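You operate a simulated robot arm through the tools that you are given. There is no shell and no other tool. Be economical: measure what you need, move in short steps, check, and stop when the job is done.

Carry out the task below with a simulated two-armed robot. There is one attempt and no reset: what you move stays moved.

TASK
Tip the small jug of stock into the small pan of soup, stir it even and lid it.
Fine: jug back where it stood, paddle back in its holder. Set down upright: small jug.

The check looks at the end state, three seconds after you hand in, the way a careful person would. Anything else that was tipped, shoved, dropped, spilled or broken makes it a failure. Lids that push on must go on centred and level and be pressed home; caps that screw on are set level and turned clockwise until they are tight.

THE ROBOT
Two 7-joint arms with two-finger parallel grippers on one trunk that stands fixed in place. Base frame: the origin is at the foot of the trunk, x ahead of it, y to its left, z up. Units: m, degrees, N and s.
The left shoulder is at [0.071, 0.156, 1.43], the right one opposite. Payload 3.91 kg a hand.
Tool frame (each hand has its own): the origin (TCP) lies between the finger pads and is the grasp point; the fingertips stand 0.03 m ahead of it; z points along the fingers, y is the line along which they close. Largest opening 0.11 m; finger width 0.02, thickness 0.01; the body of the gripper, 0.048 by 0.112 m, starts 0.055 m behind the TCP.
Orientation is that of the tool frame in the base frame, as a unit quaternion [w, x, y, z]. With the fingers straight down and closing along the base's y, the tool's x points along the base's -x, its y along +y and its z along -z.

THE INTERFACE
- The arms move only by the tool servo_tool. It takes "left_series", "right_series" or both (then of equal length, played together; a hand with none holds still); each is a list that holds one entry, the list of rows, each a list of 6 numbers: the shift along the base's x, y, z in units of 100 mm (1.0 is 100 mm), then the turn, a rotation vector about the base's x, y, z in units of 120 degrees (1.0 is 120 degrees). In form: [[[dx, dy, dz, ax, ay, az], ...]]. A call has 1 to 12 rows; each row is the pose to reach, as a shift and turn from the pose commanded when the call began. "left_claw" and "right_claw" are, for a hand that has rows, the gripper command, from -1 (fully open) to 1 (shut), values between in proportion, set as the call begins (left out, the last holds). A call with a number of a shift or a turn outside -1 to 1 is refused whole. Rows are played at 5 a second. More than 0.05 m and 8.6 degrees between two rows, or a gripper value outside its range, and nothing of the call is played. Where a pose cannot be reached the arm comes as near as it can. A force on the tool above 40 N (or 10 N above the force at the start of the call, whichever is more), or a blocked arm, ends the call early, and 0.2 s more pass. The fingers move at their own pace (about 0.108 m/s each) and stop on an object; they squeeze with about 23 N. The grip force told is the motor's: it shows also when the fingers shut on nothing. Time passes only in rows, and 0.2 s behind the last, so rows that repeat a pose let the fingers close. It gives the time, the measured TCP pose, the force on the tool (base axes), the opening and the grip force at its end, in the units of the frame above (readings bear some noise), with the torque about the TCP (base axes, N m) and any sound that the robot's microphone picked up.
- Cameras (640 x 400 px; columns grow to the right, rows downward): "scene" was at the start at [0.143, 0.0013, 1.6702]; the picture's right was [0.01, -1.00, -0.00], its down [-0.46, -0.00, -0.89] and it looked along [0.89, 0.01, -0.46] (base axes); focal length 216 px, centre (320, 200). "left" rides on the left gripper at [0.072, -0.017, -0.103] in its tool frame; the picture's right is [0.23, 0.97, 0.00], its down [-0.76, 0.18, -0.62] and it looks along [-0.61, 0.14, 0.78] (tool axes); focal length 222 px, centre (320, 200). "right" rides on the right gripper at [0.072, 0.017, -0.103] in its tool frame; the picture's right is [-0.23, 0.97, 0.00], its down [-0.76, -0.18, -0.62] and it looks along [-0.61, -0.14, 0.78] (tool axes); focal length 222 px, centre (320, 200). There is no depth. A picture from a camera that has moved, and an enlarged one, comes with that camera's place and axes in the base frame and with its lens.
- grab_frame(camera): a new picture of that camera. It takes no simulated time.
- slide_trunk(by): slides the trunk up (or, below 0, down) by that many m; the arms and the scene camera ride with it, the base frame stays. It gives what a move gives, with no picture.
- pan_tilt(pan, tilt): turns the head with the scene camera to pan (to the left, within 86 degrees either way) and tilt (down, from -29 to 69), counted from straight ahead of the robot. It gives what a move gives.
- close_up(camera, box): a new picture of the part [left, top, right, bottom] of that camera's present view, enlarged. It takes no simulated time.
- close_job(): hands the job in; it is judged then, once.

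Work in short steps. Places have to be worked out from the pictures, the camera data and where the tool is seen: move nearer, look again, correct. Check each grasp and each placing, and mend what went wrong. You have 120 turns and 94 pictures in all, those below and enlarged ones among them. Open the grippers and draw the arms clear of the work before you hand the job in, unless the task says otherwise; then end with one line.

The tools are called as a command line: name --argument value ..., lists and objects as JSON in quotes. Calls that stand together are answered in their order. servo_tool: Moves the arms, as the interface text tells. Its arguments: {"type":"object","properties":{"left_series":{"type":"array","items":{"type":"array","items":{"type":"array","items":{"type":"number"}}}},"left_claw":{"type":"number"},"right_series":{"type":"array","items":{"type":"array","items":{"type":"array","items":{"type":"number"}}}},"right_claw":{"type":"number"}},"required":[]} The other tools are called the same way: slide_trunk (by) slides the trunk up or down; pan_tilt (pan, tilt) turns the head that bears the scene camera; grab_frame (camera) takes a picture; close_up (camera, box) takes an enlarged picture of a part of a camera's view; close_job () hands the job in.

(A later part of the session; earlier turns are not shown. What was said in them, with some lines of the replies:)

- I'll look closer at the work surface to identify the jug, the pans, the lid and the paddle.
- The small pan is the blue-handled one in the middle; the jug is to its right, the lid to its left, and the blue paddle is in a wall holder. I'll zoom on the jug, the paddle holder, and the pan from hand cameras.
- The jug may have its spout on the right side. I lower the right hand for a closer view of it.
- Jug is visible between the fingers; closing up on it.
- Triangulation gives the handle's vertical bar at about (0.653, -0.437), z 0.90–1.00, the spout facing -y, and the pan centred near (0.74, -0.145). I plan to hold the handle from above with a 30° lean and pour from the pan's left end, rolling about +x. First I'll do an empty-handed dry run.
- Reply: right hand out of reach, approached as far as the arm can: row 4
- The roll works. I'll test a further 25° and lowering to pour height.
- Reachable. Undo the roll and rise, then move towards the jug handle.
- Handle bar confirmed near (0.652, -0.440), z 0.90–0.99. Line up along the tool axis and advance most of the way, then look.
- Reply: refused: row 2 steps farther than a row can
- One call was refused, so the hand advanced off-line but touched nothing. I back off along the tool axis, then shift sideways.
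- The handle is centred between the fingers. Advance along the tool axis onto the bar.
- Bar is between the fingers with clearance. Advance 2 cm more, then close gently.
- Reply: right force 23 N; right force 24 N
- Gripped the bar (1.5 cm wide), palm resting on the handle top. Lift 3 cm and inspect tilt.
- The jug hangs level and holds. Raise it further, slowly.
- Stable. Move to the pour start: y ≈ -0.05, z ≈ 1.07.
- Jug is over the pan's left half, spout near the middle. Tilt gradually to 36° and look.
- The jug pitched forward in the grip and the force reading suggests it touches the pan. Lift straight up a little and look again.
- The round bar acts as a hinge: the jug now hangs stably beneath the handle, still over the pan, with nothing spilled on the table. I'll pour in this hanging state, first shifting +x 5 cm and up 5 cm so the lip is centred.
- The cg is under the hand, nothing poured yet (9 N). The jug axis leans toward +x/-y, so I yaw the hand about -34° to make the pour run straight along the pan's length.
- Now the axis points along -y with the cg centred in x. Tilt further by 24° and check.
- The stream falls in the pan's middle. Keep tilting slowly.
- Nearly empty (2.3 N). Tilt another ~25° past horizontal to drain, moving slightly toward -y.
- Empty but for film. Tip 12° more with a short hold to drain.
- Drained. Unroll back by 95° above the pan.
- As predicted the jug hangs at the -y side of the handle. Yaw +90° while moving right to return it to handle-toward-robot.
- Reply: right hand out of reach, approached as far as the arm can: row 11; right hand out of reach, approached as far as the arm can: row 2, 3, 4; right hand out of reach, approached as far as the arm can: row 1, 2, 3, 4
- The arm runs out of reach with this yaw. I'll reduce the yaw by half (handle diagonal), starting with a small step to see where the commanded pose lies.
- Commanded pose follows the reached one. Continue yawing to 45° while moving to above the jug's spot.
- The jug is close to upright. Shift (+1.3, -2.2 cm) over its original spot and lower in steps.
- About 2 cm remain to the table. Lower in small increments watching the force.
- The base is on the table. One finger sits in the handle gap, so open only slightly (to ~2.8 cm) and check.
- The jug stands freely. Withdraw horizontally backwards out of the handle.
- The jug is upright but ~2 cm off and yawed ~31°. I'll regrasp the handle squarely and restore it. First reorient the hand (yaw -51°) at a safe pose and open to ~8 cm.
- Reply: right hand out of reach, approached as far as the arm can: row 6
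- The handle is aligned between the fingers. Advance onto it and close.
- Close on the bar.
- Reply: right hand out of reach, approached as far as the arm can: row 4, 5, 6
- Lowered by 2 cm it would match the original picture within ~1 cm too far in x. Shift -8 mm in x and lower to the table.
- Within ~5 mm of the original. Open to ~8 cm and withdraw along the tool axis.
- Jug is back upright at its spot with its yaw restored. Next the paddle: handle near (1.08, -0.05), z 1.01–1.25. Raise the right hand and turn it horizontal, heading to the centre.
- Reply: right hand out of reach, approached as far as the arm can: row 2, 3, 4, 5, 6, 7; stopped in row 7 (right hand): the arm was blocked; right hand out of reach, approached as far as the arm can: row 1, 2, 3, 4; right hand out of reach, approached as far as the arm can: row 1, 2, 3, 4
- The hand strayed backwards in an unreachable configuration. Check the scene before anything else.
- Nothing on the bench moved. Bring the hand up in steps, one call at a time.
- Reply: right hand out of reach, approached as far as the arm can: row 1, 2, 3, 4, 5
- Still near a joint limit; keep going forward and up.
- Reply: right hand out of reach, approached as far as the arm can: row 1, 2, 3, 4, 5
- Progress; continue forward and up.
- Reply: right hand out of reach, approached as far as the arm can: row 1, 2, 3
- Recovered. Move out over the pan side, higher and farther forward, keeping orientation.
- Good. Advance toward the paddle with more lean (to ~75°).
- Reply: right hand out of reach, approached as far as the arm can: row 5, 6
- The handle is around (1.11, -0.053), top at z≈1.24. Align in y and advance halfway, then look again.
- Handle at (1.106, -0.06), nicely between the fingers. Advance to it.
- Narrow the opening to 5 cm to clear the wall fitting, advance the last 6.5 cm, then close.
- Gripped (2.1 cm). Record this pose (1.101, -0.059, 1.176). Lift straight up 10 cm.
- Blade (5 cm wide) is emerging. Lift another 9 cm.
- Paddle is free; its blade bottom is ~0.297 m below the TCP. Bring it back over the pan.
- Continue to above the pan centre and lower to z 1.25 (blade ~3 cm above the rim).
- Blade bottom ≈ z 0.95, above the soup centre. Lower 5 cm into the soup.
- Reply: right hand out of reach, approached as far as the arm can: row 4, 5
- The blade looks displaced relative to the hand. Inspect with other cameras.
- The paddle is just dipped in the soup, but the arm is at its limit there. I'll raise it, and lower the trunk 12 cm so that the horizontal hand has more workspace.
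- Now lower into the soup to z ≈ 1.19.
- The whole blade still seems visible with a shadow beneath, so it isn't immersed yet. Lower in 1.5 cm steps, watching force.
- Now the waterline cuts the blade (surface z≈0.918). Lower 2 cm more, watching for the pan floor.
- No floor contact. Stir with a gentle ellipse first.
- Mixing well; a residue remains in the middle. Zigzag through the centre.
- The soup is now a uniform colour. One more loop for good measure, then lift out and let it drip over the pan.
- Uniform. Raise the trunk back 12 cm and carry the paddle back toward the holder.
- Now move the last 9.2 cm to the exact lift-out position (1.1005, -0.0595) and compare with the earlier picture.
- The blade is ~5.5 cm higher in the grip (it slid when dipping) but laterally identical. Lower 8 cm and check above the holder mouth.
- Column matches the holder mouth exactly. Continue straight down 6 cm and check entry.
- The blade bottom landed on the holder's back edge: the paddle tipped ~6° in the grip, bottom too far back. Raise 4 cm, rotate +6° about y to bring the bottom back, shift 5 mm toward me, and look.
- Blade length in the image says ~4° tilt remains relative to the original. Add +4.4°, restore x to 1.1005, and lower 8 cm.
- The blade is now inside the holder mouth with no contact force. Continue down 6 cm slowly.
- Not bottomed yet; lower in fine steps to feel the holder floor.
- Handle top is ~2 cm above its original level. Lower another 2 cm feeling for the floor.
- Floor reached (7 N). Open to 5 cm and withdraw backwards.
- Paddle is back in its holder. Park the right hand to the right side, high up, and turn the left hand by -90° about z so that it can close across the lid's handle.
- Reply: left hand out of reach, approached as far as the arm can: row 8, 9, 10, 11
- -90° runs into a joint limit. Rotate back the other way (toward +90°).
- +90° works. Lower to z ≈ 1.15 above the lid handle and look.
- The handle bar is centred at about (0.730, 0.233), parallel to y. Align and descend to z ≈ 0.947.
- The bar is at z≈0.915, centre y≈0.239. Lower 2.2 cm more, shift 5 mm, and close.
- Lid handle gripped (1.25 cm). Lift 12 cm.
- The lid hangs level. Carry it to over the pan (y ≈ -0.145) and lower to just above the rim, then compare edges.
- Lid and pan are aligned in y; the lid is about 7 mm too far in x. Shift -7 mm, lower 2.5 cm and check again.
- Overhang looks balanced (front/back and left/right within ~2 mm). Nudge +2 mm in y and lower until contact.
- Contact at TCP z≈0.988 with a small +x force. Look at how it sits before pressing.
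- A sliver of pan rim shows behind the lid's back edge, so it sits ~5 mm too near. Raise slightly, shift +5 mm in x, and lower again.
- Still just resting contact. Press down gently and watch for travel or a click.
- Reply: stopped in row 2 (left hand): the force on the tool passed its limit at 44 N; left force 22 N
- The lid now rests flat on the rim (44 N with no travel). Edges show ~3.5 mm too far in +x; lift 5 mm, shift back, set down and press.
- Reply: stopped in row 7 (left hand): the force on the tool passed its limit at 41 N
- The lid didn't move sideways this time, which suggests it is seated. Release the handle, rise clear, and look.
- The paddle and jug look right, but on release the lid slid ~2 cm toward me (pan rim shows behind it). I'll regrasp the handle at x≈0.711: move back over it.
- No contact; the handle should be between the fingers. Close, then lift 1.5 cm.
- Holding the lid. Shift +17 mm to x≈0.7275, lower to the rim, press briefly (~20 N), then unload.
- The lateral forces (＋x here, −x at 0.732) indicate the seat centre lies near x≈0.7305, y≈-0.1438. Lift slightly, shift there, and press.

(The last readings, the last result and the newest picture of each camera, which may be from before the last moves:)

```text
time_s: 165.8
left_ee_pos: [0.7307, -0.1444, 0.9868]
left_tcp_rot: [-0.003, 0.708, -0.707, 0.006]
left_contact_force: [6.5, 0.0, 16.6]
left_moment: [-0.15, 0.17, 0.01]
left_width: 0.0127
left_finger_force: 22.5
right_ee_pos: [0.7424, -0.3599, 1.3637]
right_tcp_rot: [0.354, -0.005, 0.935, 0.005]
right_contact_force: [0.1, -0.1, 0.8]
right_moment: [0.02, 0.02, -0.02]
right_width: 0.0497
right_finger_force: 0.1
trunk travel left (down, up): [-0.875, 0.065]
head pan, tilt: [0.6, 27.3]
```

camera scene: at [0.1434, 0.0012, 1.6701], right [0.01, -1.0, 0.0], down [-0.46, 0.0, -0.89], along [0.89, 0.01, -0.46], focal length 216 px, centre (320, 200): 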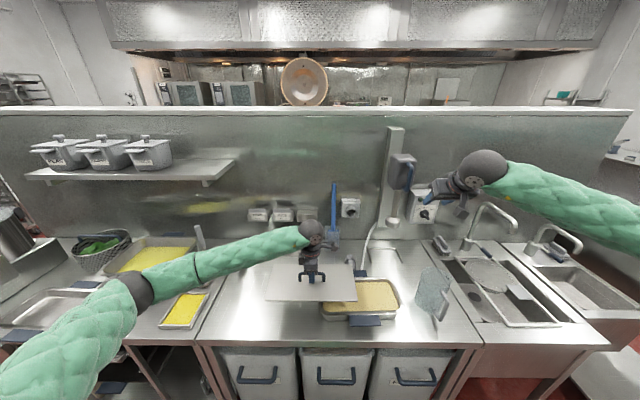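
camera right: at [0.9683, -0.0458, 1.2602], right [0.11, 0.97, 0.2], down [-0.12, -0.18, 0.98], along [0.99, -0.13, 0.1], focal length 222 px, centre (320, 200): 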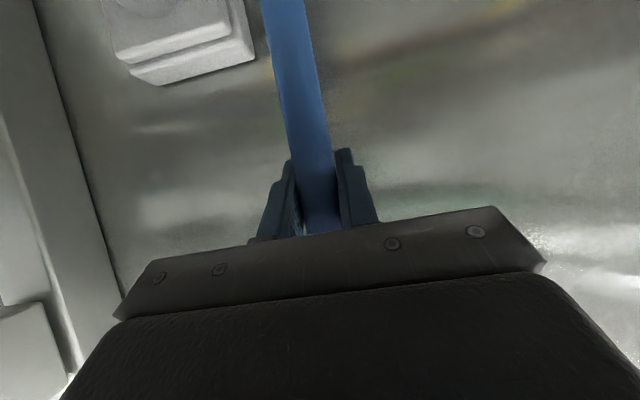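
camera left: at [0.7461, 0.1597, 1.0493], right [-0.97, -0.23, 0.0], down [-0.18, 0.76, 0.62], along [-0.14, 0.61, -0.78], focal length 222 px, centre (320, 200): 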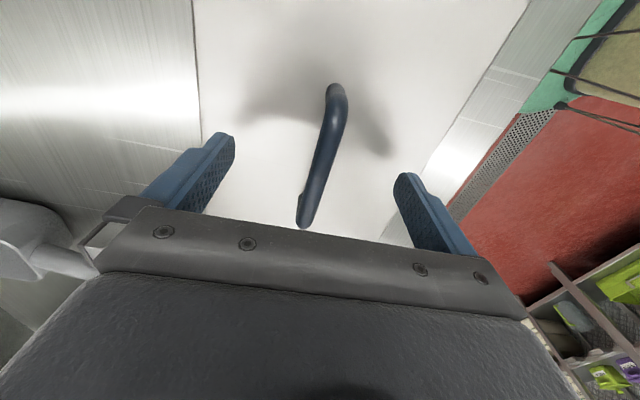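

Forces are just friction; position is within ~2 mm of the visual centre. Unload the vertical/lateral preload first.

servo_tool --left_series '[[[0.003, 0, 0.007, 0, 0, 0], [0.006, 0, 0.015, 0, 0, 0], [0.006, 0, 0.015, 0, 0, 0]]]'

```text
time_s: 166.6
left_ee_pos: [0.7299, -0.1449, 0.986]
left_tcp_rot: [-0.002, 0.708, -0.706, 0.005]
left_contact_force: [4.5, -0.8, 12.4]
left_moment: [-0.38, 0.09, 0.01]
left_width: 0.0124
left_finger_force: 23.2
right_ee_pos: [0.7408, -0.3595, 1.3621]
right_tcp_rot: [0.354, -0.004, 0.935, 0.005]
right_contact_force: [0.3, 0.6, 0.3]
right_moment: [0.0, -0.01, 0.01]
right_width: 0.0495
right_finger_force: 0.1
trunk travel left (down, up): [-0.875, 0.065]
head pan, tilt: [0.6, 27.3]
```

Compliance is ~3 N/mm; unload the remaining force.

servo_tool --left_series '[[[0.005, 0, 0.015, 0, 0, 0], [0.01, 0, 0.03, 0, 0, 0], [0.014, 0, 0.04, 0, 0, 0], [0.014, 0, 0.04, 0, 0, 0]]]'

```text
time_s: 167.6
left_ee_pos: [0.7327, -0.1449, 0.9897]
left_tcp_rot: [-0.002, 0.708, -0.706, 0.006]
left_contact_force: [0.3, 0.7, -3.0]
left_moment: [-0.02, -0.01, 0.01]
left_width: 0.0127
left_finger_force: 22.5
right_ee_pos: [0.7424, -0.3606, 1.3627]
right_tcp_rot: [0.355, -0.005, 0.935, 0.005]
right_contact_force: [-0.5, -0.5, 0.2]
right_moment: [-0.02, 0.0, -0.04]
right_width: 0.0495
right_finger_force: 0.0
trunk travel left (down, up): [-0.875, 0.065]
head pan, tilt: [0.6, 27.3]
```

The lid is just off the rim at (0.7327, -0.1449). Shift -3.5 mm in x and set down very lightly.

servo_tool --left_series '[[[-0.02, 0, 0, 0, 0, 0], [-0.035, 0, 0, 0, 0, 0], [-0.035, 0, -0.01, 0, 0, 0], [-0.035, 0, -0.017, 0, 0, 0], [-0.035, 0, -0.017, 0, 0, 0]]]'

```text
time_s: 168.8
left_ee_pos: [0.73, -0.1445, 0.9888]
left_tcp_rot: [-0.002, 0.708, -0.707, 0.006]
left_contact_force: [0.1, 0.0, -3.1]
left_moment: [-0.01, -0.02, -0.01]
left_width: 0.0125
left_finger_force: 22.9
right_ee_pos: [0.7424, -0.3608, 1.3631]
right_tcp_rot: [0.354, -0.005, 0.935, 0.006]
right_contact_force: [0.1, -0.9, 0.5]
right_moment: [-0.01, -0.02, 0.02]
right_width: 0.0495
right_finger_force: 0.0
trunk travel left (down, up): [-0.875, 0.065]
head pan, tilt: [0.6, 27.3]
```

Still hanging free; lower another 1.2 mm to touch.

servo_tool --left_series '[[[0, 0, -0.007, 0, 0, 0], [0, 0, -0.013, 0, 0, 0], [0, 0, -0.013, 0, 0, 0]]]'

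```text
time_s: 169.6
left_ee_pos: [0.7285, -0.1442, 0.9884]
left_tcp_rot: [-0.002, 0.708, -0.706, 0.005]
left_contact_force: [-1.5, 1.0, -2.3]
left_moment: [0.01, 0.01, 0.0]
left_width: 0.0129
left_finger_force: 23.1
right_ee_pos: [0.7419, -0.3604, 1.3619]
right_tcp_rot: [0.354, -0.005, 0.935, 0.006]
right_contact_force: [0.9, 0.4, 1.2]
right_moment: [-0.01, -0.05, 0.0]
right_width: 0.0493
right_finger_force: 0.0
trunk travel left (down, up): [-0.875, 0.065]
head pan, tilt: [0.6, 27.3]
```

Touching with almost no load at (0.7285, -0.1442). Open only to ~2.2 cm, wait, and rise straight up.

servo_tool --left_series '[[[0, 0, 0, 0, 0, 0], [0, 0, 0, 0, 0, 0], [0, 0, 0, 0, 0, 0], [0, 0, 0.1, 0, 0, 0], [0, 0, 0.3, 0, 0, 0], [0, 0, 0.6, 0, 0, 0], [0, 0, 1, 0, 0, 0]]]' --left_claw 0.58

close_up --camera "scene" --box '[300, 250, 420, 330]'

```text
time_s: 171.2
left_ee_pos: [0.7291, -0.1445, 1.0867]
left_tcp_rot: [-0.001, 0.708, -0.706, 0.006]
left_contact_force: [0.2, -0.7, -0.5]
left_moment: [0.02, 0.01, 0.0]
left_width: 0.0229
left_finger_force: 0.1
right_ee_pos: [0.7413, -0.3609, 1.3624]
right_tcp_rot: [0.354, -0.004, 0.935, 0.005]
right_contact_force: [-0.1, 0.0, 0.0]
right_moment: [0.03, -0.02, 0.0]
right_width: 0.0495
right_finger_force: 0.0
trunk travel left (down, up): [-0.875, 0.065]
head pan, tilt: [0.6, 27.3]
```

```text
5.00 times, centred on (360, 290) of scene
camera zoom: at [0.1423, 0.001, 1.6701], right [0.01, -1.0, 0.0], down [-0.46, 0.0, -0.89], along [0.89, 0.01, -0.46], focal length 1082 px, centre (120, -250)
```

zoom: 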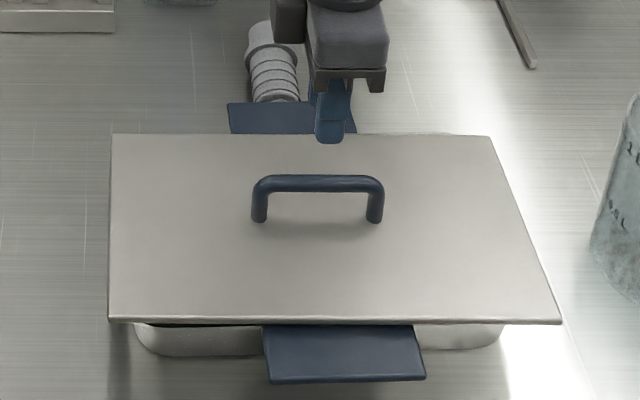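

The lid stays put, level and centred. Close the fingers and press gently on the handle's top to make sure it is home.

servo_tool --left_series '[[[0, 0, -0.1, 0, 0, 0], [0, 0, -0.3, 0, 0, 0], [0, 0, -0.45, 0, 0, 0], [0, 0, -0.54, 0, 0, 0], [0, 0, -0.58, 0, 0, 0], [0, 0, -0.61, 0, 0, 0], [0, 0, -0.63, 0, 0, 0]]]' --left_claw 1

```text
time_s: 172.8
left_ee_pos: [0.7294, -0.1448, 1.0273]
left_tcp_rot: [-0.002, 0.707, -0.707, 0.008]
left_contact_force: [4.1, 0.7, 24.8]
left_moment: [0.27, -0.11, -0.21]
left_width: 0.0
left_finger_force: 22.8
right_ee_pos: [0.7405, -0.3597, 1.3643]
right_tcp_rot: [0.355, -0.004, 0.935, 0.005]
right_contact_force: [0.8, 0.4, 0.9]
right_moment: [0.0, 0.02, -0.01]
right_width: 0.0496
right_finger_force: 0.1
trunk travel left (down, up): [-0.875, 0.065]
head pan, tilt: [0.6, 27.3]
```

Pressed with 25 N. Retreat straight up, then away to the left, and open the gripper once clear.

servo_tool --left_series '[[[0, 0, 0.1, 0, 0, 0], [0, 0, 0.4, 0, 0, 0], [0, 0, 0.8, 0, 0, 0], [0, 0, 1, 0, 0, 0]]]'

servo_tool --left_series '[[[0, 0.3, 0.4, 0, 0, 0], [0, 0.6, 0.8, 0, 0, 0], [0, 0.9, 1, 0, 0, 0], [0, 1, 1, 0, 0, 0]]]' --left_claw -1

servo_tool --left_series '[[[0, 0.3, 0.4, 0, 0, 0], [0, 0.6, 0.8, 0, 0, 0], [0, 0.9, 1, 0, 0, 0], [0, 1, 1, 0, 0, 0]]]'

servo_tool --right_series '[[[0, 0, 0.1, 0, 0, 0], [0, 0, 0.2, 0, 0, 0], [0, 0, 0.2, 0, 0, 0]]]' --right_claw -1

close_up --camera "scene" --box '[290, 180, 450, 340]'

```text
time_s: 173.8
left_ee_pos: [0.7284, -0.1451, 1.124]
left_tcp_rot: [-0.003, 0.708, -0.706, 0.006]
left_contact_force: [0.4, -0.1, -0.4]
left_moment: [0.0, 0.01, -0.02]
left_width: 0.0
left_finger_force: 23.3
right_ee_pos: [0.7414, -0.3602, 1.3627]
right_tcp_rot: [0.354, -0.004, 0.935, 0.005]
right_contact_force: [0.6, -1.0, -0.1]
right_moment: [0.02, 0.01, 0.0]
right_width: 0.0493
right_finger_force: 0.2
trunk travel left (down, up): [-0.875, 0.065]
head pan, tilt: [0.6, 27.3]
```

```text
time_s: 174.8
left_ee_pos: [0.7297, -0.0442, 1.2249]
left_tcp_rot: [-0.001, 0.708, -0.706, 0.005]
left_contact_force: [0.4, -0.6, -0.5]
left_moment: [0.0, -0.02, -0.01]
left_width: 0.1101
left_finger_force: 0.1
right_ee_pos: [0.7414, -0.3604, 1.3629]
right_tcp_rot: [0.354, -0.005, 0.935, 0.005]
right_contact_force: [0.2, 0.5, -0.9]
right_moment: [-0.01, 0.01, 0.0]
right_width: 0.0494
right_finger_force: 0.2
trunk travel left (down, up): [-0.875, 0.065]
head pan, tilt: [0.6, 27.3]
```

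```text
time_s: 175.8
left_ee_pos: [0.7283, 0.0567, 1.3246]
left_tcp_rot: [-0.002, 0.707, -0.707, 0.006]
left_contact_force: [0.3, 0.2, 0.3]
left_moment: [0.02, 0.02, 0.0]
left_width: 0.1097
left_finger_force: 0.0
right_ee_pos: [0.742, -0.3601, 1.3632]
right_tcp_rot: [0.354, -0.004, 0.935, 0.005]
right_contact_force: [1.0, -0.4, 0.5]
right_moment: [0.02, 0.0, 0.0]
right_width: 0.0495
right_finger_force: 0.0
trunk travel left (down, up): [-0.875, 0.065]
head pan, tilt: [0.6, 27.3]
```

```text
time_s: 176.6
left_ee_pos: [0.7276, 0.0558, 1.3245]
left_tcp_rot: [-0.001, 0.707, -0.707, 0.006]
left_contact_force: [0.3, 0.1, -1.1]
left_moment: [0.04, -0.03, 0.0]
left_width: 0.11
left_finger_force: 0.0
right_ee_pos: [0.7408, -0.3609, 1.3814]
right_tcp_rot: [0.355, -0.005, 0.935, 0.006]
right_contact_force: [0.0, -0.3, 0.5]
right_moment: [0.0, 0.03, -0.05]
right_width: 0.1102
right_finger_force: 0.1
trunk travel left (down, up): [-0.875, 0.065]
head pan, tilt: [0.6, 27.3]
```

```text
2.50 times, centred on (370, 260) of scene
camera zoom: at [0.1431, 0.0008, 1.6702], right [0.01, -1.0, 0.0], down [-0.46, 0.0, -0.89], along [0.89, 0.01, -0.46], focal length 541 px, centre (195, 50)
```

zoom: 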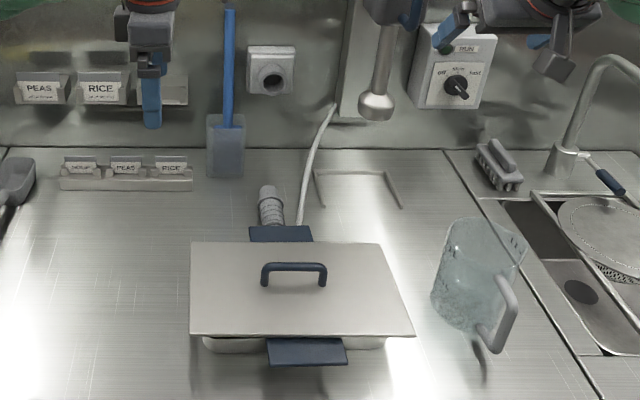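

The final picture shows the lid centred and level on the pan, the paddle in its holder, the jug upright at its spot, and both hands open and clear. Handing in.

close_job

```text
The job is handed in.
```

The small jug of stock is poured into the small pan, the soup is stirred to one even colour, and the lid is on level, centred to within a few millimetres and pressed down. The jug stands upright within about 5 mm of where it was, and the paddle is back in its holder. I saw no spills in the pictures.
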